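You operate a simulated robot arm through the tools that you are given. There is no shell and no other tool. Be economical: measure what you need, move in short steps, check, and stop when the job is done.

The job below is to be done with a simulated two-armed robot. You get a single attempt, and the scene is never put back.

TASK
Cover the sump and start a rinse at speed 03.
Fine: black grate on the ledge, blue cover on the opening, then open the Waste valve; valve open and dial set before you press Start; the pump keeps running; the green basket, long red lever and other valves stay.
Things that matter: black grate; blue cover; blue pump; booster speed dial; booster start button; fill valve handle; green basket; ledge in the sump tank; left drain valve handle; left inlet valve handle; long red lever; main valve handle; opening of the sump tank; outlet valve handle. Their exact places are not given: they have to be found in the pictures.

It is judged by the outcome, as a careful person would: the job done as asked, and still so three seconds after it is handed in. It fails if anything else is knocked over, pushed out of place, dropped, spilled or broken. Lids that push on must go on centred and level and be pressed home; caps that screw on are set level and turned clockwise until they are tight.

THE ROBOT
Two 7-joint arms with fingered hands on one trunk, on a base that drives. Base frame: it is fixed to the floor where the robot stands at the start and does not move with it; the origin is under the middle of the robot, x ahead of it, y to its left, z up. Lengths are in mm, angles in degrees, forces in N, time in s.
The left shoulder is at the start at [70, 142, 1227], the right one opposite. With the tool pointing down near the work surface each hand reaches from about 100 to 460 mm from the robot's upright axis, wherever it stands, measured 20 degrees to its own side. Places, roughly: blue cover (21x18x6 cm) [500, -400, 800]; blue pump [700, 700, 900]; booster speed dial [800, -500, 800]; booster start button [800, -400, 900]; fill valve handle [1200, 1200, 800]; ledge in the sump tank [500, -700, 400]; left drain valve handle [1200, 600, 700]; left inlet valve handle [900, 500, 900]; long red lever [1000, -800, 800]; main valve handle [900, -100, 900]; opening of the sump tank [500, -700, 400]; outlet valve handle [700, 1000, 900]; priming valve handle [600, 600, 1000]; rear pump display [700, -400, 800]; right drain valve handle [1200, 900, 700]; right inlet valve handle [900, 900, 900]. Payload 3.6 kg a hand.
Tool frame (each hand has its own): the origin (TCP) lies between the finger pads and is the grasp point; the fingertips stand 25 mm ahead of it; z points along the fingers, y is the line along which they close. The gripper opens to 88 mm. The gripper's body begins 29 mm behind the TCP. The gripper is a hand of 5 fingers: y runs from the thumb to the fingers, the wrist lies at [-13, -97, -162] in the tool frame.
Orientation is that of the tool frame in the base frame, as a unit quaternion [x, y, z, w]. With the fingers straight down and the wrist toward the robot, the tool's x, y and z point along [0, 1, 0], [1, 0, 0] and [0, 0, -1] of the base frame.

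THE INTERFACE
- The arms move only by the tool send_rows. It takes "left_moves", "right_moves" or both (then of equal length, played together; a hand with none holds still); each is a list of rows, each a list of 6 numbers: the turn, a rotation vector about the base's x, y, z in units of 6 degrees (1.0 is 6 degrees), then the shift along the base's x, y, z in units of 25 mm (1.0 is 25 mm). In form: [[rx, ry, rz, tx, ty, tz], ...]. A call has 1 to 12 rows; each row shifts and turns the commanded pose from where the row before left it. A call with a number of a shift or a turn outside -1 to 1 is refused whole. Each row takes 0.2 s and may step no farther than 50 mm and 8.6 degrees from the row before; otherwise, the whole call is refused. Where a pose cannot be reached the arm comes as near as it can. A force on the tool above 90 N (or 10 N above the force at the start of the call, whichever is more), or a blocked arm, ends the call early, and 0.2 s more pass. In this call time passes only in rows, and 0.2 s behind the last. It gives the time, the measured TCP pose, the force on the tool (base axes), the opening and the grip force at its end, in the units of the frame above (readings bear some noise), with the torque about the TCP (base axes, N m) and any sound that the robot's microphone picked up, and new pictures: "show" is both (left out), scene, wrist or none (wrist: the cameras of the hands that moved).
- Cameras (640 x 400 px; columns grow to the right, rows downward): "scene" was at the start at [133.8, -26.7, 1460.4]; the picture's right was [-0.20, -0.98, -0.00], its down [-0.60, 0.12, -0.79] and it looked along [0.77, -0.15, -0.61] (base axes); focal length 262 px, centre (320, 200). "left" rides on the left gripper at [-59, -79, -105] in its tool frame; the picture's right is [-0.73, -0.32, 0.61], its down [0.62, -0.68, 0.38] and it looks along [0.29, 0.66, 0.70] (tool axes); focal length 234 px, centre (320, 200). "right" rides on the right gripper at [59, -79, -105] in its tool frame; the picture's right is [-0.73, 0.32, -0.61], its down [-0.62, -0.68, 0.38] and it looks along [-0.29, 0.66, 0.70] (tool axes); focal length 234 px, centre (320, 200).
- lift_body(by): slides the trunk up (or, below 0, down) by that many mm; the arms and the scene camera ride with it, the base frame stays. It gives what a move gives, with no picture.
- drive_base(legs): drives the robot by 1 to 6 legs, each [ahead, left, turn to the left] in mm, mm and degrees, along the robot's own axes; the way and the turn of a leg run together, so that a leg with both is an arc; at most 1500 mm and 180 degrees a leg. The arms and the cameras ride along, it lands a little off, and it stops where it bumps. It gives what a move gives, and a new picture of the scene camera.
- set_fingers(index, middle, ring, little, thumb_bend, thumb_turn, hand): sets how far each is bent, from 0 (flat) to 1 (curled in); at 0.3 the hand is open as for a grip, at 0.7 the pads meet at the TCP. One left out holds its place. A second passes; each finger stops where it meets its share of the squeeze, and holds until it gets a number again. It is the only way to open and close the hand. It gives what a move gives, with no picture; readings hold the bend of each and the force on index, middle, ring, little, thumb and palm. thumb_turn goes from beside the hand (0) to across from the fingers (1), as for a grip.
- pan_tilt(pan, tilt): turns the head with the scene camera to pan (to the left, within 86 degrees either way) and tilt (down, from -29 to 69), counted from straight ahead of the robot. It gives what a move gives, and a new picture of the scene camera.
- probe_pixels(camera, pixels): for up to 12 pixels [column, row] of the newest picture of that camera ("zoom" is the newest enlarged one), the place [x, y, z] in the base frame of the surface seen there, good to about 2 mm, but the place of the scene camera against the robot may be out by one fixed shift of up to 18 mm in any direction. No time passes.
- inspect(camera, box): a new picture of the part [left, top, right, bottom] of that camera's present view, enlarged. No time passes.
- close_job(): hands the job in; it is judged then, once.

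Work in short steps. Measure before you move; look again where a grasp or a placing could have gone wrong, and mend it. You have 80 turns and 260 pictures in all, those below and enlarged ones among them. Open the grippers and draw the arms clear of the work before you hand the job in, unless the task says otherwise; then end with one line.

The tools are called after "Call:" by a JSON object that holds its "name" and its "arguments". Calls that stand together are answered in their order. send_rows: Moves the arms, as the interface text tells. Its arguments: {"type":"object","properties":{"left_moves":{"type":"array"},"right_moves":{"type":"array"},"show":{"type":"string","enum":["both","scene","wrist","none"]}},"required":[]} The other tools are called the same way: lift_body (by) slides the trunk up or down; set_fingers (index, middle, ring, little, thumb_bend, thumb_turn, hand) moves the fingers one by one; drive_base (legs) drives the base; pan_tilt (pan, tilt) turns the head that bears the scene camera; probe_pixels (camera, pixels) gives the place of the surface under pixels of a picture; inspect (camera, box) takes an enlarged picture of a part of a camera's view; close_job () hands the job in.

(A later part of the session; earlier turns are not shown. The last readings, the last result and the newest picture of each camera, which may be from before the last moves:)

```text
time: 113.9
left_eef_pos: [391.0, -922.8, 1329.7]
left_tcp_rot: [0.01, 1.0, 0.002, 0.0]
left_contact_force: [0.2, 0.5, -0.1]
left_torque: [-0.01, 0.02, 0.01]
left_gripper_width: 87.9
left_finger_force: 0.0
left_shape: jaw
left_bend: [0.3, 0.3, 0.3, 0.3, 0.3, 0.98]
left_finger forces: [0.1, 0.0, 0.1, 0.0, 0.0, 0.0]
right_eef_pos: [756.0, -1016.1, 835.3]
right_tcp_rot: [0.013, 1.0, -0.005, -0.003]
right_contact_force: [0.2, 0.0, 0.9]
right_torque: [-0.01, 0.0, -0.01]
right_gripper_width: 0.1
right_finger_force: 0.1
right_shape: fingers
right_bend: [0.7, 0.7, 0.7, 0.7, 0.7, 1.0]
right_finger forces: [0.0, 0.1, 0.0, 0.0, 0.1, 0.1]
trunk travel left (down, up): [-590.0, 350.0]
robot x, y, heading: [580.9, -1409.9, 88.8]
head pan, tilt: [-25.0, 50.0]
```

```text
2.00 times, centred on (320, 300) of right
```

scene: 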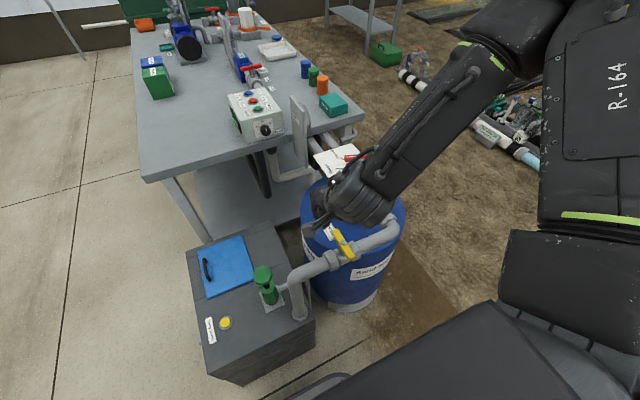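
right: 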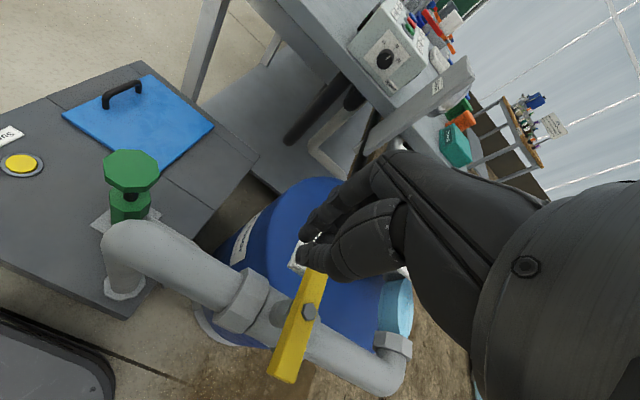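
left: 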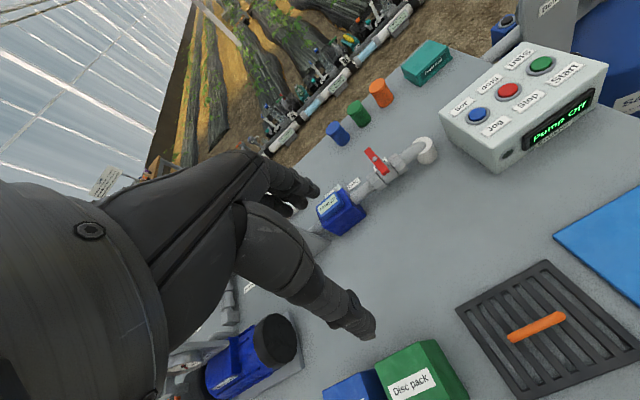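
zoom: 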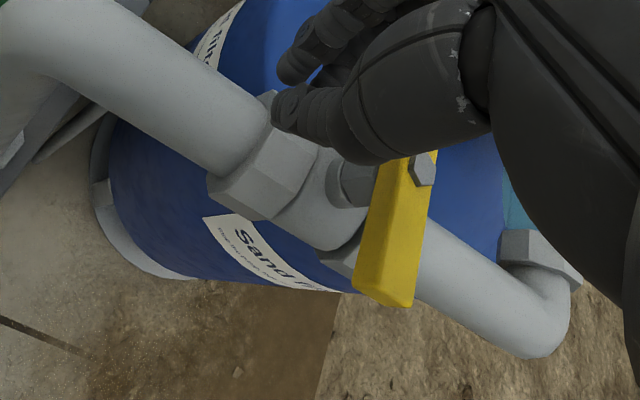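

Handle runs y -974..-1056 at x 814, pivot (816,-1012), top z 814. I move to y -1055, lower tips beside the handle, and push its near end toward +x (counter-clockwise, the opening way).

Call:
{"name": "send_rows", "arguments": {"right_moves": [[0, 0, 0, -0.2, -0.8, 0], [0, 0, 0, 0, -0.76, -0.3], [0, 0, 0, 0, 0, -0.3], [0, 0, 0, 0.5, 0, 0], [0, 0, 0, 0.5, 0, 0], [0, 0, 0, 0.5, 0, 0], [0, 0, 0, 0.4, 0, 0]], "show": "both"}}

Call:
{"name": "inspect", "arguments": {"camera": "scene", "box": [290, 180, 430, 300]}}

```text
time: 115.5
left_eef_pos: [375.4, -923.7, 1327.6]
left_tcp_rot: [0.009, 1.0, 0.002, 0.005]
left_contact_force: [0.1, 0.0, -0.5]
left_torque: [-0.01, -0.06, 0.02]
left_gripper_width: 87.6
left_finger_force: 0.0
left_shape: jaw
left_bend: [0.3, 0.3, 0.3, 0.3, 0.3, 0.98]
left_finger forces: [0.0, 0.0, 0.0, 0.0, 0.0, 0.0]
right_eef_pos: [782.3, -1022.0, 812.4]
right_tcp_rot: [0.01, 1.0, -0.006, -0.001]
right_contact_force: [-52.7, 2.5, 2.8]
right_torque: [-0.05, 0.25, 0.74]
right_gripper_width: 0.1
right_finger_force: 27.1
right_shape: fingers
right_bend: [0.7, 0.7, 0.69, 0.71, 0.7, 1.0]
right_finger forces: [0.0, 0.0, 35.9, 18.2, 0.0, 0.0]
right hand out of reach, approached as far as the arm can: row 1, 2
trunk travel left (down, up): [-590.0, 350.0]
robot x, y, heading: [578.7, -1410.0, 89.0]
head pan, tilt: [-25.0, 50.0]
```

scene: 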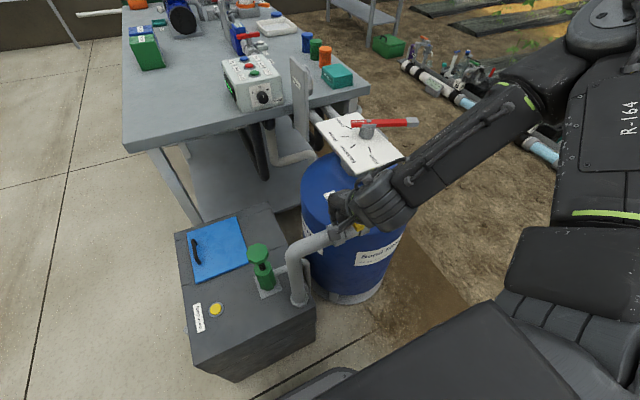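
right: 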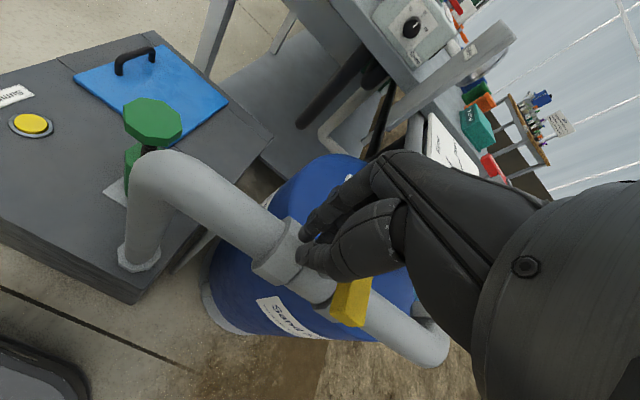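

```text
3.33 times, centred on (360, 240) of scene
```

zoom: 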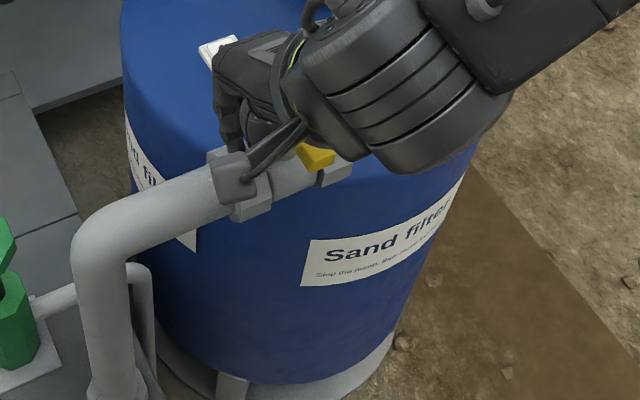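

I was pushing too close to the pivot (y -1022, 53 N). I back off, shift the base back 37 mm to get to the handle's end, then push +x again.

Call:
{"name": "send_rows", "arguments": {"right_moves": [[0, 0, 0, -0.7, 0, 0.1], [0, 0, 0, -0.5, 0, 0.2]], "show": "none"}}

Call:
{"name": "drive_base", "arguments": {"legs": [[-36, 0, 0]]}}

Call:
{"name": "send_rows", "arguments": {"right_moves": [[0, 0, 0, 0.5, 0, 0], [0, 0, 0, 0.5, 0, 0], [0, 0, 0, 0.5, 0, 0], [0, 0, 0, 0.5, 0, 0], [0, 0, 0, 0.4, 0, 0]], "show": "both"}}

Call:
{"name": "inspect", "arguments": {"camera": "scene", "box": [290, 160, 430, 280]}}

```text
time: 116.1
left_eef_pos: [389.4, -924.5, 1329.3]
left_tcp_rot: [0.012, 1.0, 0.001, 0.002]
left_contact_force: [-0.1, 0.0, -0.4]
left_torque: [0.02, -0.02, 0.03]
left_gripper_width: 87.9
left_finger_force: 0.1
left_shape: jaw
left_bend: [0.3, 0.3, 0.3, 0.3, 0.3, 0.98]
left_finger forces: [0.1, 0.1, 0.0, 0.1, 0.1, 0.0]
right_eef_pos: [765.7, -1021.1, 816.9]
right_tcp_rot: [0.017, 1.0, -0.007, -0.002]
right_contact_force: [-0.9, 0.0, 0.6]
right_torque: [-0.03, 0.01, -0.01]
right_gripper_width: 0.0
right_finger_force: 0.2
right_shape: fingers
right_bend: [0.7, 0.7, 0.7, 0.7, 0.7, 1.0]
right_finger forces: [0.1, 0.1, 0.0, 0.1, 0.1, 0.0]
trunk travel left (down, up): [-590.0, 350.0]
robot x, y, heading: [580.9, -1414.6, 88.5]
head pan, tilt: [-25.0, 50.0]
```

```text
time: 117.0
left_eef_pos: [387.8, -956.8, 1329.4]
left_tcp_rot: [0.011, 1.0, 0.0, 0.0]
left_contact_force: [0.9, -0.8, -0.1]
left_torque: [0.03, 0.0, 0.02]
left_gripper_width: 87.9
left_finger_force: 0.1
left_shape: jaw
left_bend: [0.3, 0.3, 0.3, 0.3, 0.3, 0.98]
left_finger forces: [0.0, 0.0, 0.0, 0.0, 0.0, 0.1]
right_eef_pos: [761.9, -1055.0, 816.3]
right_tcp_rot: [0.015, 1.0, -0.007, -0.003]
right_contact_force: [0.8, -0.7, 0.2]
right_torque: [-0.03, 0.02, 0.01]
right_gripper_width: 0.0
right_finger_force: 0.0
right_shape: fingers
right_bend: [0.7, 0.7, 0.7, 0.7, 0.7, 1.0]
right_finger forces: [0.0, 0.0, 0.0, 0.0, 0.0, 0.0]
trunk travel left (down, up): [-590.0, 350.0]
robot x, y, heading: [578.6, -1450.5, 88.7]
head pan, tilt: [-25.0, 50.0]
```

scene: 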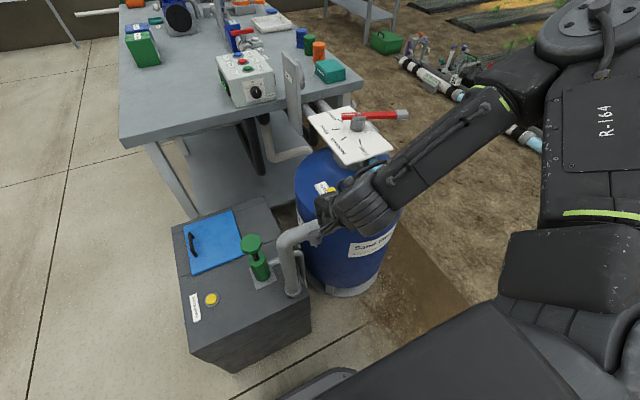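

```text
time: 118.2
left_eef_pos: [390.3, -960.4, 1330.7]
left_tcp_rot: [0.011, 1.0, 0.002, 0.0]
left_contact_force: [0.3, -0.2, 0.5]
left_torque: [-0.01, 0.0, 0.01]
left_gripper_width: 87.6
left_finger_force: 0.0
left_shape: jaw
left_bend: [0.3, 0.3, 0.3, 0.3, 0.3, 0.98]
left_finger forces: [0.0, 0.0, 0.0, 0.0, 0.0, 0.0]
right_eef_pos: [823.2, -1058.1, 816.6]
right_tcp_rot: [0.015, 1.0, -0.006, -0.003]
right_contact_force: [-1.2, -1.0, 1.2]
right_torque: [0.0, -0.02, -0.01]
right_gripper_width: 0.0
right_finger_force: 0.7
right_shape: fingers
right_bend: [0.7, 0.7, 0.7, 0.7, 0.7, 1.0]
right_finger forces: [0.0, 0.2, 1.7, 0.1, 0.0, 0.0]
trunk travel left (down, up): [-590.0, 350.0]
robot x, y, heading: [583.8, -1444.3, 88.9]
head pan, tilt: [-25.0, 50.0]
```

scene: 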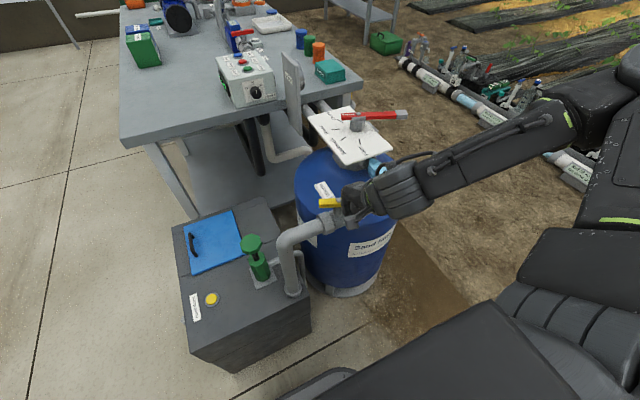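
right: 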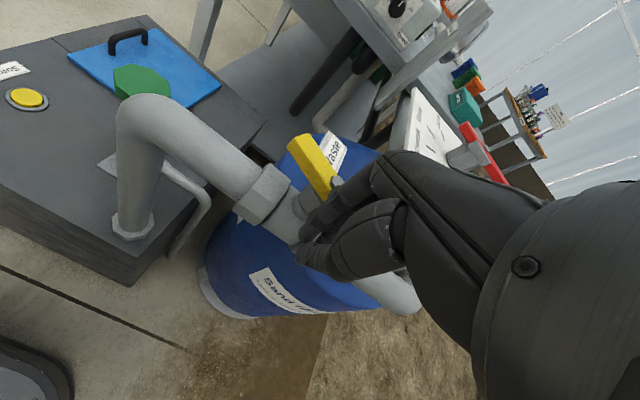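

```text
3.33 times, centred on (360, 220) of scene
```

zoom: 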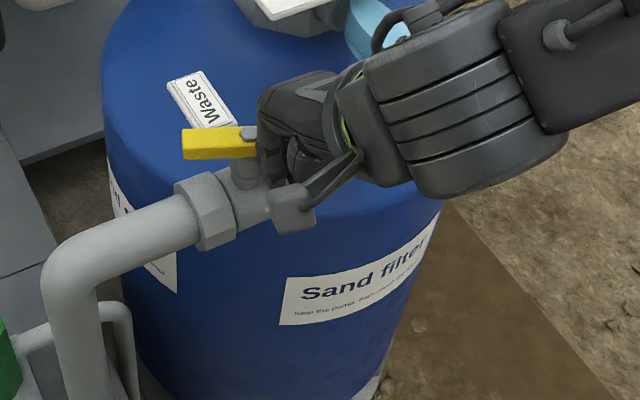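

The handle turned counter-clockwise easily to about 65°. I sweep +y with the fist to finish it parallel to the pipe.

Call:
{"name": "send_rows", "arguments": {"right_moves": [[0, 0, 0, -0.3, 0.3, 0], [0, 0, 0, -0.3, 0.3, 0], [0, 0, 0, 0, 0.25, 0], [0, 0, 0, 0, 0.2, 0]], "show": "wrist"}}

Call:
{"name": "inspect", "arguments": {"camera": "scene", "box": [290, 160, 430, 280]}}

Call:
{"name": "probe_pixels", "arguments": {"camera": "zoom", "pixels": [[190, 142], [235, 140], [210, 132]]}}

```text
time: 119.2
left_eef_pos: [387.9, -967.2, 1331.8]
left_tcp_rot: [0.012, 1.0, 0.005, 0.001]
left_contact_force: [0.1, 0.0, -0.4]
left_torque: [0.0, 0.0, 0.0]
left_gripper_width: 87.7
left_finger_force: 0.2
left_shape: jaw
left_bend: [0.3, 0.3, 0.3, 0.3, 0.3, 0.98]
left_finger forces: [0.0, 0.1, 0.0, 0.0, 0.0, 0.0]
right_eef_pos: [808.6, -1034.4, 821.0]
right_tcp_rot: [0.015, 1.0, -0.005, -0.003]
right_contact_force: [3.1, -27.0, 11.5]
right_torque: [-0.03, -0.16, -0.36]
right_gripper_width: 0.1
right_finger_force: 14.9
right_shape: fingers
right_bend: [0.7, 0.71, 0.71, 0.7, 0.69, 1.0]
right_finger forces: [4.1, 15.3, 8.8, 0.1, 0.0, 0.1]
trunk travel left (down, up): [-590.0, 350.0]
robot x, y, heading: [578.8, -1445.1, 88.7]
head pan, tilt: [-25.0, 50.0]
```

right: 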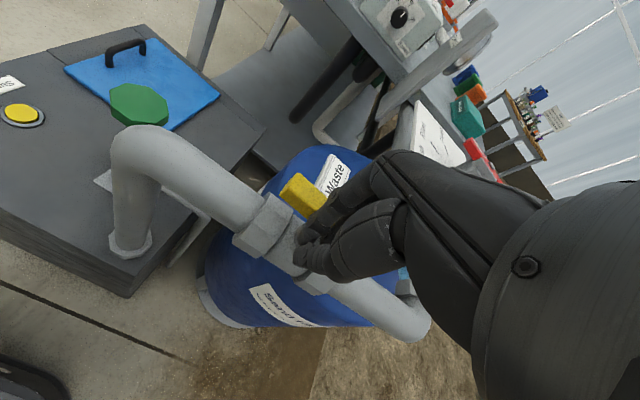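

```text
3.33 times, centred on (360, 220) of scene
```

zoom: 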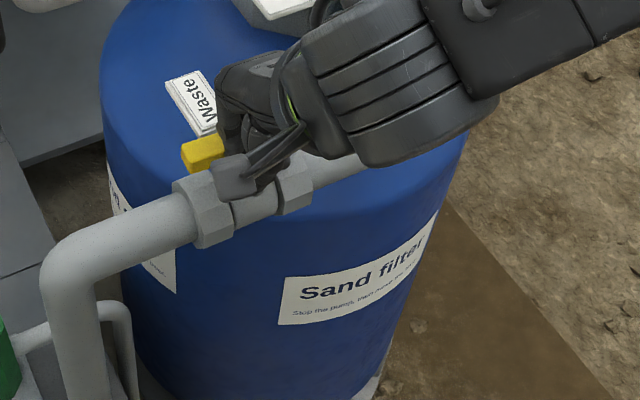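

```text
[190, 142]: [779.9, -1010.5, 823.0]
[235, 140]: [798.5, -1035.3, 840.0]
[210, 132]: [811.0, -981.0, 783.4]
```

Force of 27 N shows the handle at its stop. I withdraw (-y, then up) and check its angle.

Call:
{"name": "send_rows", "arguments": {"right_moves": [[0, 0, 0, 0, -0.9, 0], [0, 0, 0, 0, -0.4, 0.8], [0, 0, 0, 0, 0, 1], [0, 0, 0, 0.5, 0, 1], [0, 0, 0, 0.5, 0, 1], [0, 0, 0, 0, 0, 1]], "show": "wrist"}}

Call:
{"name": "inspect", "arguments": {"camera": "scene", "box": [290, 140, 430, 260]}}

Call:
{"name": "inspect", "arguments": {"camera": "scene", "box": [190, 30, 350, 150]}}

```text
time: 120.6
left_eef_pos: [387.5, -959.2, 1329.7]
left_tcp_rot: [0.01, 1.0, 0.002, 0.001]
left_contact_force: [-0.1, 1.2, -0.6]
left_torque: [0.0, 0.01, 0.01]
left_gripper_width: 87.8
left_finger_force: 0.0
left_shape: jaw
left_bend: [0.3, 0.3, 0.3, 0.3, 0.3, 0.98]
left_finger forces: [0.1, 0.0, 0.0, 0.0, 0.1, 0.0]
right_eef_pos: [833.8, -1048.5, 934.6]
right_tcp_rot: [0.015, 1.0, -0.006, -0.003]
right_contact_force: [0.4, -1.0, -0.4]
right_torque: [0.01, 0.01, -0.01]
right_gripper_width: 0.0
right_finger_force: 0.1
right_shape: fingers
right_bend: [0.7, 0.7, 0.7, 0.7, 0.7, 1.0]
right_finger forces: [0.1, 0.0, 0.1, 0.1, 0.0, 0.0]
right hand out of reach, approached as far as the arm can: row 2, 3
trunk travel left (down, up): [-590.0, 350.0]
robot x, y, heading: [577.2, -1442.5, 89.0]
head pan, tilt: [-25.0, 50.0]
```

right: 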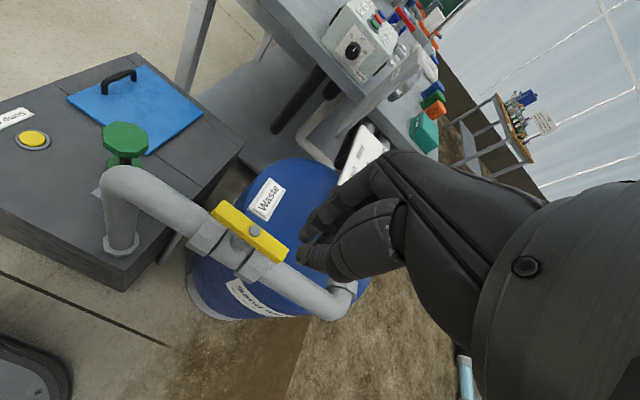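

```text
3.33 times, centred on (360, 200) of scene
```

zoom: 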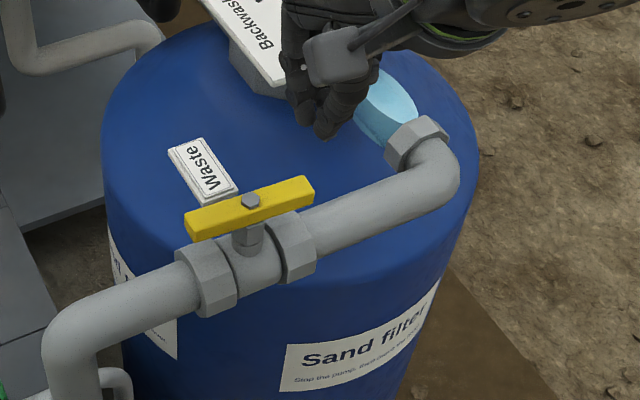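

```text
3.33 times, centred on (270, 90) of scene
```

zoom: 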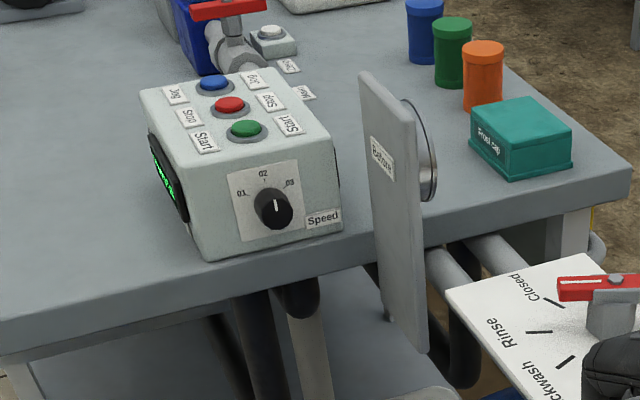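

The Waste valve is fully open, parallel to its pipe. Now the dial: I raise the hand, drive back round to stand at about (80,-600) facing ahead, and stretch the right hand, pitched forward, to near the box.

Call:
{"name": "drive_base", "arguments": {"legs": [[0, 560, 0], [0, 0, -89], [0, 842, 0], [62, 0, 0]]}}

Call:
{"name": "send_rows", "arguments": {"right_moves": [[0, -0.3, 0, 0.785, 0.93, 0.15], [0, -0.3, 0, 0.785, 0.93, 0.15], [0, -0.3, 0, 0.785, 0.93, 0.15], [0, -0.3, 0, 0.785, 0.93, 0.15], [0, -0.3, 0, 0.785, 0.93, 0.15], [0, -0.3, 0, 0.785, 0.93, 0.15], [0, -0.3, 0, 0.785, 0.93, 0.15], [0, -0.3, 0, 0.785, 0.93, 0.15], [0, -0.3, 0, 0.785, 0.93, 0], [0, -0.3, 0, 0.785, 0.93, 0], [0, -0.3, 0, 0.785, 0.93, 0]], "show": "wrist"}}

Call:
{"name": "pan_tilt", "arguments": {"pan": 8, "tilt": 38}}

Call:
{"name": "inspect", "arguments": {"camera": "scene", "box": [220, 120, 420, 260]}}

```text
time: 132.2
left_eef_pos: [555.2, -373.8, 1330.2]
left_tcp_rot: [0.7, 0.714, 0.002, 0.002]
left_contact_force: [-0.5, 0.1, 0.8]
left_torque: [0.02, 0.03, 0.02]
left_gripper_width: 87.7
left_finger_force: 0.0
left_shape: jaw
left_bend: [0.3, 0.3, 0.3, 0.3, 0.3, 0.98]
left_finger forces: [0.0, 0.0, 0.0, 0.0, 0.0, 0.0]
right_eef_pos: [482.1, -821.7, 935.2]
right_tcp_rot: [0.704, 0.71, -0.002, -0.007]
right_contact_force: [-0.4, 0.1, -0.6]
right_torque: [0.0, 0.0, -0.02]
right_gripper_width: 0.0
right_finger_force: 0.1
right_shape: fingers
right_bend: [0.7, 0.7, 0.7, 0.7, 0.7, 1.0]
right_finger forces: [0.0, 0.0, 0.1, 0.0, 0.0, 0.0]
trunk travel left (down, up): [-590.0, 350.0]
robot x, y, heading: [71.0, -583.7, 1.0]
head pan, tilt: [-25.0, 50.0]
```

scene: 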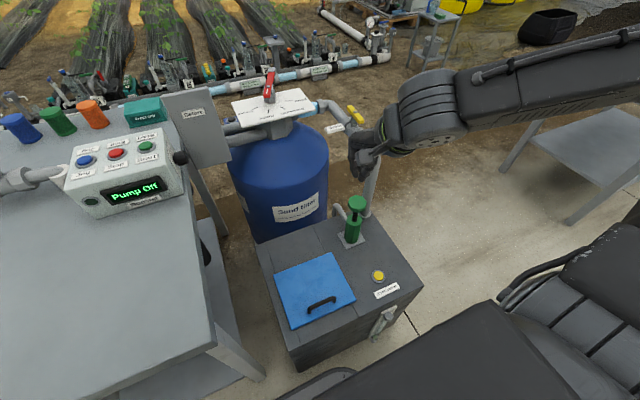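

```text
time: 134.7
left_eef_pos: [554.3, -373.9, 1329.6]
left_tcp_rot: [0.701, 0.713, 0.001, 0.001]
left_contact_force: [0.3, 0.5, 0.6]
left_torque: [0.01, 0.02, -0.02]
left_gripper_width: 87.8
left_finger_force: 0.0
left_shape: jaw
left_bend: [0.3, 0.3, 0.3, 0.3, 0.3, 0.98]
left_finger forces: [0.1, 0.0, 0.0, 0.0, 0.0, 0.1]
right_eef_pos: [662.2, -653.4, 982.3]
right_tcp_rot: [0.693, 0.702, 0.12, 0.115]
right_contact_force: [-0.4, -0.4, -0.8]
right_torque: [-0.04, 0.02, -0.01]
right_gripper_width: 0.0
right_finger_force: 0.1
right_shape: fingers
right_bend: [0.7, 0.7, 0.7, 0.7, 0.7, 1.0]
right_finger forces: [0.1, 0.0, 0.0, 0.1, 0.0, 0.1]
right hand out of reach, approached as far as the arm can: row 8, 9, 10, 11
trunk travel left (down, up): [-590.0, 350.0]
robot x, y, heading: [74.1, -583.3, 0.9]
head pan, tilt: [-25.0, 50.0]
```

right: 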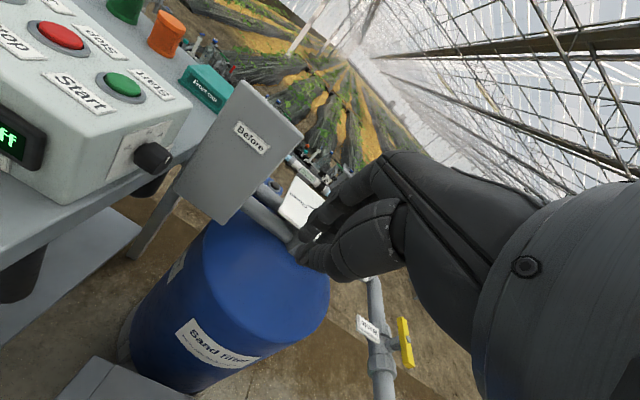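

```text
time: 135.6
left_eef_pos: [553.8, -372.6, 1329.7]
left_tcp_rot: [0.701, 0.713, 0.001, 0.001]
left_contact_force: [0.6, 1.5, -0.1]
left_torque: [0.02, 0.03, -0.02]
left_gripper_width: 87.7
left_finger_force: 0.1
left_shape: jaw
left_bend: [0.3, 0.3, 0.3, 0.3, 0.3, 0.98]
left_finger forces: [0.1, 0.0, 0.0, 0.0, 0.0, 0.1]
right_eef_pos: [661.6, -653.4, 980.2]
right_tcp_rot: [0.694, 0.701, 0.119, 0.114]
right_contact_force: [0.3, 1.5, -1.0]
right_torque: [0.01, 0.0, -0.03]
right_gripper_width: 0.0
right_finger_force: 0.0
right_shape: fingers
right_bend: [0.7, 0.7, 0.7, 0.7, 0.7, 1.0]
right_finger forces: [0.0, 0.0, 0.1, 0.0, 0.0, 0.1]
trunk travel left (down, up): [-590.0, 350.0]
robot x, y, heading: [73.1, -580.0, 0.9]
head pan, tilt: [8.0, 38.0]
```

scene: 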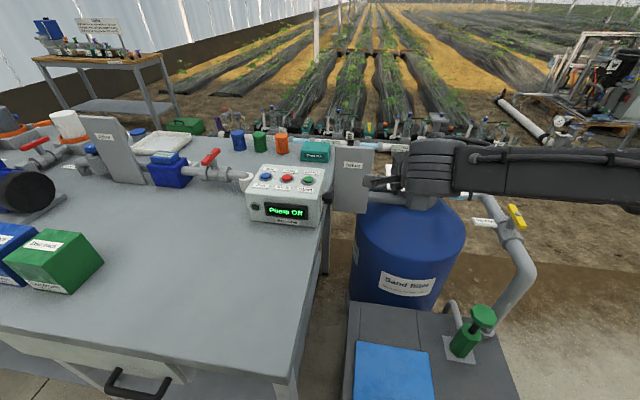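

```text
2.86 times, centred on (320, 190) of scene
```

zoom: 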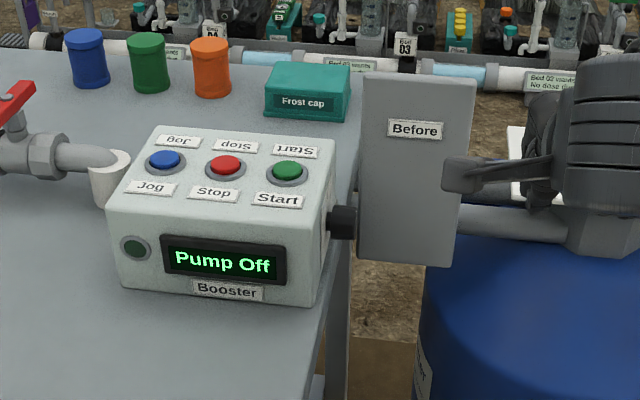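

The arm hit a limit at (662,-653) because the wrist is too low against the shoulder. I lower the trunk 130 mm, and stretch forward with more pitch.

Call:
{"name": "lift_body", "arguments": {"by": -130}}

Call:
{"name": "send_rows", "arguments": {"right_moves": [[0, -0.5, 0, 0.2, 0.4, 0.8], [0, -0.5, 0, 0.5, 0.4, 0.4], [0, -0.5, 0, 0.5, 0.4, 0.2], [0, -0.5, 0, 0.55, 0.45, 0.1], [0, -0.5, 0, 0.6, 0.45, 0], [0, -0.5, 0, 0.6, 0.45, 0], [0, -0.5, 0, 0.6, 0.45, 0], [0, -0.5, 0, 0.6, 0.4, 0], [0, 0, 0, 0.4, 0, 0]], "show": "both"}}

Call:
{"name": "inspect", "arguments": {"camera": "scene", "box": [220, 60, 420, 200]}}

```text
time: 137.2
left_eef_pos: [553.7, -372.7, 1199.7]
left_tcp_rot: [0.7, 0.714, 0.002, 0.001]
left_contact_force: [0.2, 0.8, 1.0]
left_torque: [0.01, 0.0, 0.0]
left_gripper_width: 87.9
left_finger_force: 0.1
left_shape: jaw
left_bend: [0.3, 0.3, 0.3, 0.3, 0.3, 0.98]
left_finger forces: [0.0, 0.0, 0.0, 0.0, 0.0, 0.1]
right_eef_pos: [662.6, -653.8, 852.1]
right_tcp_rot: [0.694, 0.701, 0.12, 0.115]
right_contact_force: [-0.9, -0.3, 0.1]
right_torque: [-0.02, 0.02, 0.0]
right_gripper_width: 0.0
right_finger_force: 0.1
right_shape: fingers
right_bend: [0.7, 0.7, 0.7, 0.7, 0.7, 1.0]
right_finger forces: [0.0, 0.0, 0.1, 0.0, 0.1, 0.0]
trunk travel left (down, up): [-460.0, 480.0]
robot x, y, heading: [73.8, -585.1, 1.0]
head pan, tilt: [8.0, 38.0]
```

```text
time: 139.2
left_eef_pos: [555.4, -372.2, 1200.7]
left_tcp_rot: [0.701, 0.713, 0.001, 0.001]
left_contact_force: [0.6, 0.0, 0.1]
left_torque: [0.0, 0.02, 0.0]
left_gripper_width: 87.8
left_finger_force: 0.0
left_shape: jaw
left_bend: [0.3, 0.3, 0.3, 0.3, 0.3, 0.98]
left_finger forces: [0.0, 0.0, 0.0, 0.0, 0.0, 0.0]
right_eef_pos: [728.9, -670.2, 907.0]
right_tcp_rot: [0.653, 0.662, 0.261, 0.258]
right_contact_force: [0.3, -0.4, 0.5]
right_torque: [-0.02, -0.01, 0.0]
right_gripper_width: 0.0
right_finger_force: 0.0
right_shape: fingers
right_bend: [0.7, 0.7, 0.7, 0.7, 0.7, 1.0]
right_finger forces: [0.0, 0.0, 0.0, 0.1, 0.1, 0.1]
right hand out of reach, approached as far as the arm can: row 1, 2, 3, 4, 5, 6, 7, 8, 9
trunk travel left (down, up): [-460.0, 480.0]
robot x, y, heading: [77.9, -581.4, 1.2]
head pan, tilt: [8.0, 38.0]
```

scene: 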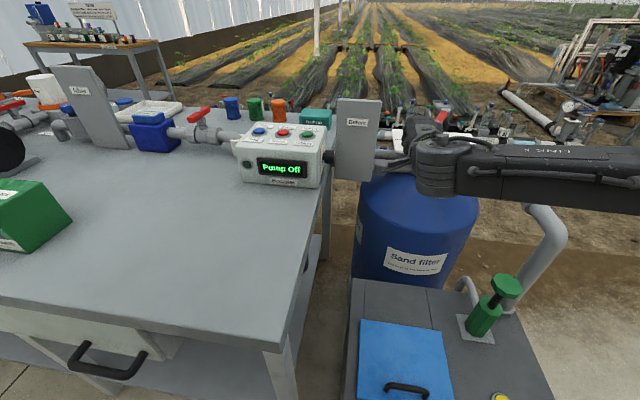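
right: 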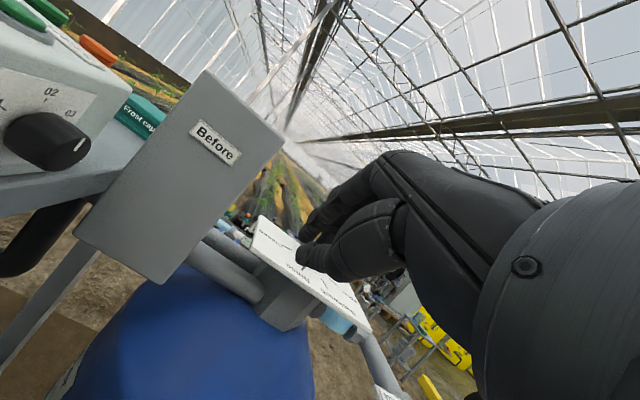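

```text
2.86 times, centred on (320, 130) of scene
```

zoom: 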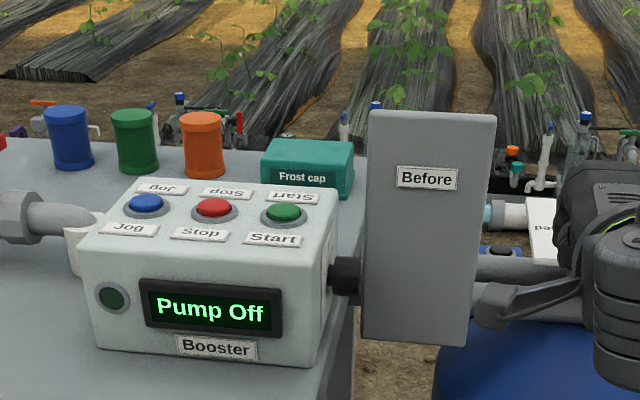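

Dial steps are ~60° (01, 02, 03); the pointer is at 02. I shift the base left 115 and ahead 8, and extend only the index finger as a poker; then measure its tip against the knob.

Call:
{"name": "set_fingers", "arguments": {"hand": "right", "index": 0.3, "middle": 1.0, "ring": 1.0, "little": 1.0, "thumb_bend": 0.6}}

Call:
{"name": "drive_base", "arguments": {"legs": [[0, 118, -1], [8, 0, 0]]}}

Call:
{"name": "send_rows", "arguments": {"right_moves": [[0, 0, 0, -0.2, 0.2, 0.1]], "show": "both"}}

Call:
{"name": "inspect", "arguments": {"camera": "scene", "box": [290, 80, 450, 200]}}

Call:
{"name": "inspect", "arguments": {"camera": "right", "box": [0, 0, 400, 300]}}

```text
time: 140.2
left_eef_pos: [554.8, -373.8, 1199.5]
left_tcp_rot: [0.701, 0.713, 0.001, 0.001]
left_contact_force: [-0.4, -0.3, 0.2]
left_torque: [-0.01, 0.01, 0.03]
left_gripper_width: 87.4
left_finger_force: 0.0
left_shape: jaw
left_bend: [0.3, 0.3, 0.3, 0.3, 0.3, 0.98]
left_finger forces: [0.0, 0.0, 0.0, 0.0, 0.1, 0.1]
right_eef_pos: [727.4, -669.9, 907.8]
right_tcp_rot: [0.654, 0.662, 0.261, 0.258]
right_contact_force: [-0.6, 0.0, -0.5]
right_torque: [0.03, 0.0, -0.01]
right_gripper_width: 51.8
right_finger_force: 0.0
right_shape: fingers
right_bend: [0.3, 1.0, 1.0, 1.0, 0.6, 1.0]
right_finger forces: [0.1, 0.0, 0.1, 0.0, 0.0, 0.0]
trunk travel left (down, up): [-460.0, 480.0]
robot x, y, heading: [74.7, -580.8, 1.0]
head pan, tilt: [8.0, 38.0]
```

```text
time: 141.8
left_eef_pos: [564.2, -263.3, 1200.3]
left_tcp_rot: [0.705, 0.709, 0.001, 0.001]
left_contact_force: [-0.5, -0.2, -0.5]
left_torque: [0.02, 0.01, 0.01]
left_gripper_width: 88.0
left_finger_force: 0.1
left_shape: jaw
left_bend: [0.3, 0.3, 0.3, 0.3, 0.3, 0.98]
left_finger forces: [0.0, 0.0, 0.0, 0.0, 0.1, 0.1]
right_eef_pos: [731.6, -563.1, 907.7]
right_tcp_rot: [0.658, 0.657, 0.26, 0.26]
right_contact_force: [-0.2, 0.6, -0.4]
right_torque: [0.02, 0.0, -0.01]
right_gripper_width: 51.7
right_finger_force: 0.1
right_shape: fingers
right_bend: [0.3, 1.0, 1.0, 1.0, 0.6, 1.0]
right_finger forces: [0.0, 0.0, 0.1, 0.0, 0.1, 0.1]
trunk travel left (down, up): [-460.0, 480.0]
robot x, y, heading: [82.7, -463.7, 0.0]
head pan, tilt: [8.0, 38.0]
```

scene: 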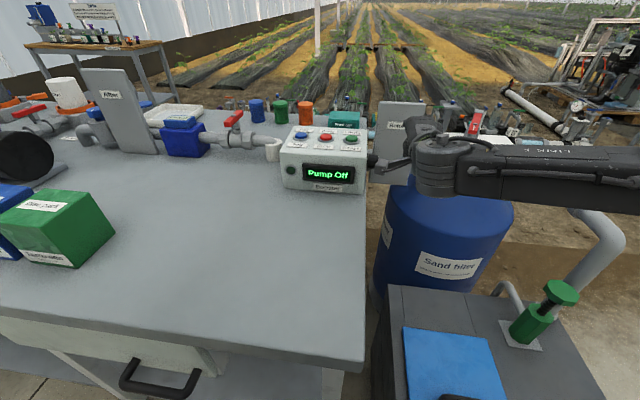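

```text
time: 142.2
left_eef_pos: [564.0, -263.2, 1200.4]
left_tcp_rot: [0.706, 0.708, 0.001, 0.001]
left_contact_force: [-0.6, -0.1, 0.1]
left_torque: [-0.03, 0.01, -0.02]
left_gripper_width: 87.6
left_finger_force: 0.0
left_shape: jaw
left_bend: [0.3, 0.3, 0.3, 0.3, 0.3, 0.98]
left_finger forces: [0.1, 0.1, 0.0, 0.0, 0.0, 0.0]
right_eef_pos: [726.4, -558.4, 911.2]
right_tcp_rot: [0.657, 0.658, 0.26, 0.259]
right_contact_force: [0.7, 0.0, 0.5]
right_torque: [-0.01, 0.03, -0.02]
right_gripper_width: 51.9
right_finger_force: 0.0
right_shape: fingers
right_bend: [0.3, 1.0, 1.0, 1.0, 0.6, 1.0]
right_finger forces: [0.0, 0.0, 0.0, 0.0, 0.0, 0.0]
trunk travel left (down, up): [-460.0, 480.0]
robot x, y, heading: [81.6, -462.3, 0.0]
head pan, tilt: [8.0, 38.0]
```

scene: 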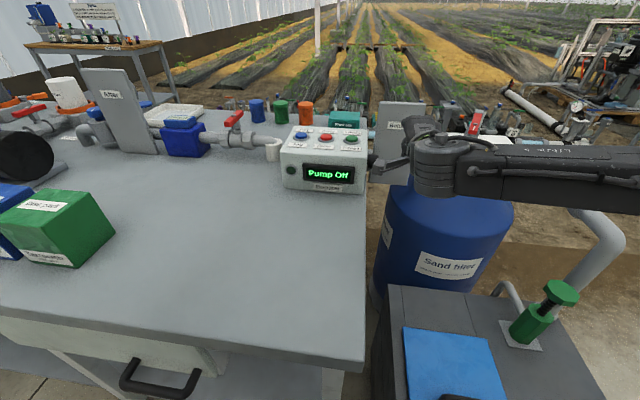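
right: 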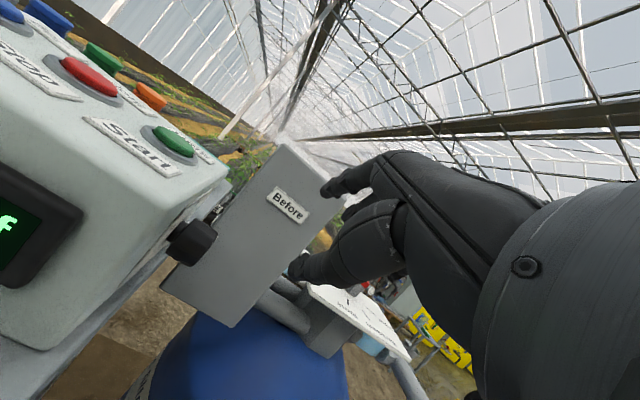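

```text
3.33 times, centred on (370, 140) of scene
```

zoom: 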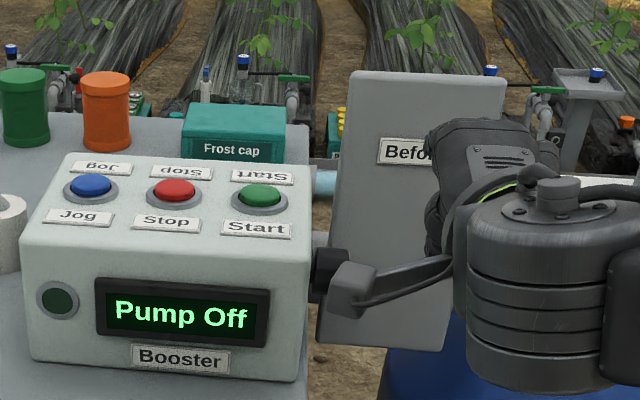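

```text
1.33 times, centred on (200, 150) of right
```

zoom: 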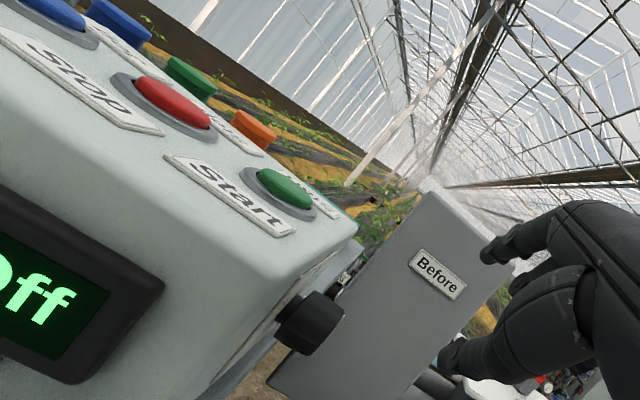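

I probe the index tip (zoom (490,252)), the knob and the Start button in the wrist view.

Call:
{"name": "probe_pixels", "arguments": {"camera": "zoom", "pixels": [[487, 252], [495, 240], [450, 352], [325, 318], [300, 312], [318, 295], [282, 335], [310, 345], [285, 187], [270, 178], [335, 240]]}}

Call:
{"name": "inspect", "arguments": {"camera": "right", "box": [150, 170, 270, 270]}}

```text
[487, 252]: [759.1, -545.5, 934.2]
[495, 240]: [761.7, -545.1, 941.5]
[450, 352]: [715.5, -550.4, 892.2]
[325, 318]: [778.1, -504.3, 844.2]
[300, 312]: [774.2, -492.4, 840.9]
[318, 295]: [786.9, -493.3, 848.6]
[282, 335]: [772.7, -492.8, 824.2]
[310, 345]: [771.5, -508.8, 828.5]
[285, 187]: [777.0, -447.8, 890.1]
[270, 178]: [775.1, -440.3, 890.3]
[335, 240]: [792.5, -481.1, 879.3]
```

```text
4.00 times, centred on (210, 220) of right
5 turns are left
```

zoom: 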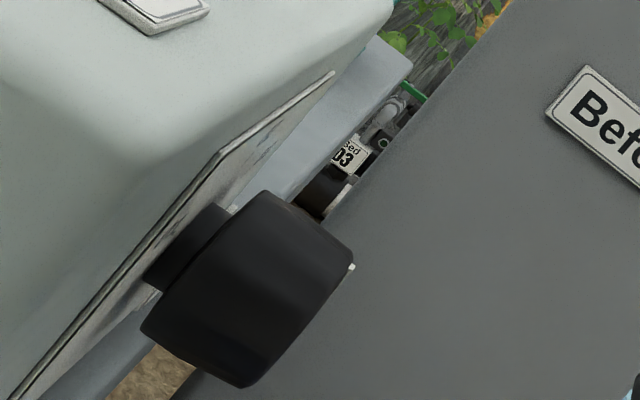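

Knob centre ≈ (784,-503,836), radius ~13; the index tip's centre is about (+31,+6,+23) from the TCP. I move ahead 7 mm, curl the thumb, bring the fingertip to the knob's near side, and rub up and over it (clockwise seen from its face), then look.

Call:
{"name": "set_fingers", "arguments": {"hand": "right", "index": 0.3, "thumb_bend": 1.0}}

Call:
{"name": "drive_base", "arguments": {"legs": [[7, 0, 0]]}}

Call:
{"name": "send_rows", "arguments": {"right_moves": [[0, 0, 0, -0.09, 0.35, -0.83], [0, 0, 0, -0.09, 0.35, -0.83], [0, 0, 0, -0.09, 0.35, -0.83], [0, 0, 0, -0.09, 0.35, -0.83], [0, 0, 0, -0.09, 0.36, -0.83], [0, 0, 0, 0.6, 0, 0], [0, 0, 0, 0.05, 0, 0.38], [0, 0, 0, 0.14, 0, 0.28], [0, 0, 0, 0.25, 0, 0.19], [0, 0, 0, 0.3, 0, 0.07], [0, 0, 0, 0, -0.3, 1], [0, 0, 0, 0, -0.6, 1]], "show": "both"}}

Call:
{"name": "inspect", "arguments": {"camera": "right", "box": [100, 130, 300, 290]}}

Call:
{"name": "inspect", "arguments": {"camera": "scene", "box": [270, 110, 410, 200]}}

```text
time: 143.2
left_eef_pos: [565.3, -261.7, 1200.2]
left_tcp_rot: [0.706, 0.708, 0.001, 0.001]
left_contact_force: [0.4, 0.3, -0.1]
left_torque: [0.0, -0.01, -0.02]
left_gripper_width: 87.6
left_finger_force: 0.0
left_shape: jaw
left_bend: [0.3, 0.3, 0.3, 0.3, 0.3, 0.98]
left_finger forces: [0.0, 0.1, 0.0, 0.0, 0.0, 0.0]
right_eef_pos: [727.8, -557.1, 912.1]
right_tcp_rot: [0.658, 0.658, 0.26, 0.259]
right_contact_force: [0.1, -0.1, 0.5]
right_torque: [0.03, 0.01, 0.01]
right_gripper_width: 19.9
right_finger_force: 0.0
right_shape: fingers
right_bend: [0.3, 1.0, 1.0, 1.0, 0.98, 1.0]
right_finger forces: [0.1, 0.1, 0.0, 0.0, 0.0, 0.0]
trunk travel left (down, up): [-460.0, 480.0]
robot x, y, heading: [81.6, -460.8, 0.2]
head pan, tilt: [8.0, 38.0]
```

```text
time: 143.9
left_eef_pos: [570.4, -262.1, 1199.4]
left_tcp_rot: [0.706, 0.708, 0.001, 0.001]
left_contact_force: [0.8, -0.5, -0.2]
left_torque: [-0.03, 0.0, -0.03]
left_gripper_width: 87.6
left_finger_force: 0.1
left_shape: jaw
left_bend: [0.3, 0.3, 0.3, 0.3, 0.3, 0.98]
left_finger forces: [0.0, 0.0, 0.0, 0.0, 0.1, 0.0]
right_eef_pos: [734.0, -557.4, 911.8]
right_tcp_rot: [0.657, 0.658, 0.26, 0.26]
right_contact_force: [-0.1, -0.3, -0.2]
right_torque: [-0.04, 0.01, 0.02]
right_gripper_width: 20.2
right_finger_force: 0.0
right_shape: fingers
right_bend: [0.3, 1.0, 1.0, 1.0, 0.98, 1.0]
right_finger forces: [0.0, 0.0, 0.1, 0.0, 0.0, 0.1]
trunk travel left (down, up): [-460.0, 480.0]
robot x, y, heading: [90.4, -464.9, 0.2]
head pan, tilt: [8.0, 38.0]
```

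scene: 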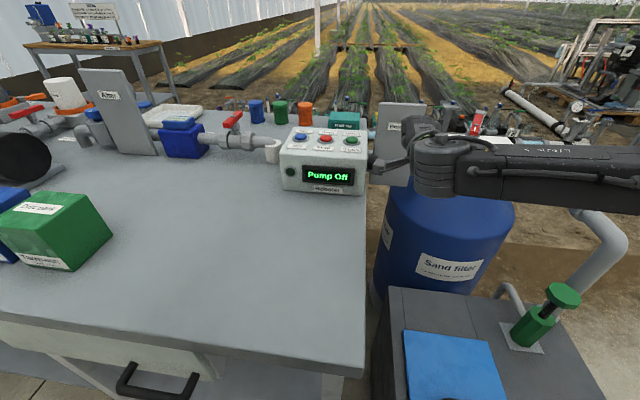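

```text
time: 146.5
left_eef_pos: [571.4, -262.7, 1200.0]
left_tcp_rot: [0.707, 0.708, 0.002, 0.001]
left_contact_force: [-1.2, 0.5, 0.9]
left_torque: [0.02, 0.04, 0.02]
left_gripper_width: 87.6
left_finger_force: 0.2
left_shape: jaw
left_bend: [0.3, 0.3, 0.3, 0.3, 0.3, 0.98]
left_finger forces: [0.1, 0.0, 0.1, 0.0, 0.0, 0.0]
right_eef_pos: [725.4, -593.8, 907.8]
right_tcp_rot: [0.658, 0.657, 0.259, 0.26]
right_contact_force: [0.3, 0.1, 0.3]
right_torque: [0.04, -0.03, -0.02]
right_gripper_width: 20.2
right_finger_force: 0.1
right_shape: fingers
right_bend: [0.29, 1.0, 1.0, 1.0, 0.98, 1.0]
right_finger forces: [0.1, 0.0, 0.1, 0.0, 0.0, 0.0]
right hand out of reach, approached as far as the arm can: row 1, 2, 3, 4, 5, 6
trunk travel left (down, up): [-460.0, 480.0]
robot x, y, heading: [88.0, -460.2, 0.0]
head pan, tilt: [8.0, 38.0]
```

scene: 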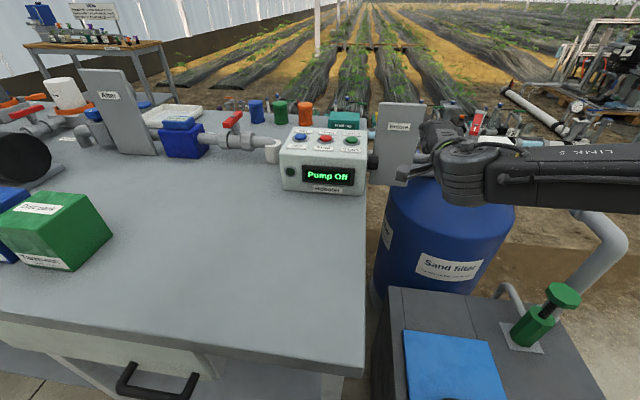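
right: 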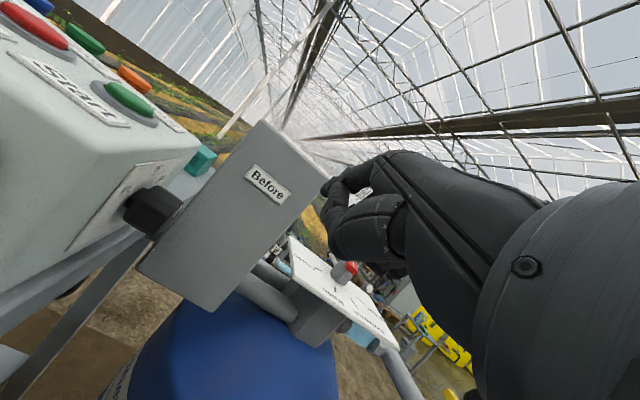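

```text
2.50 times, centred on (200, 210) of right
```

zoom: 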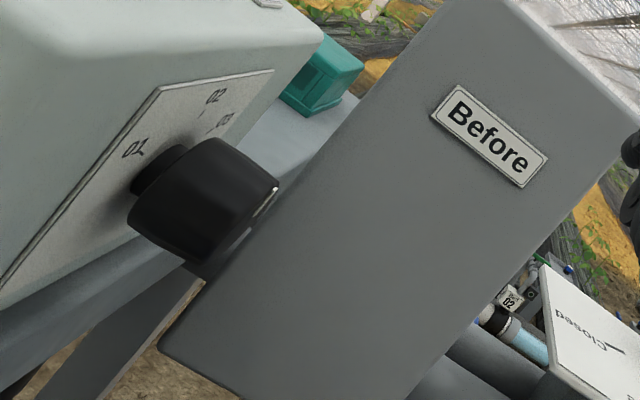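

```text
4.44 times, centred on (340, 155) of scene
4 turns are left
```

zoom: 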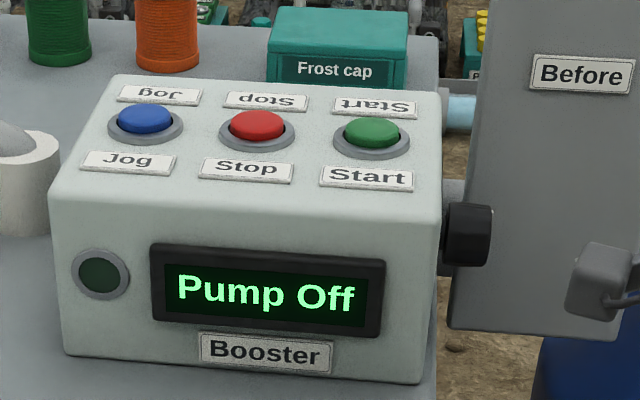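

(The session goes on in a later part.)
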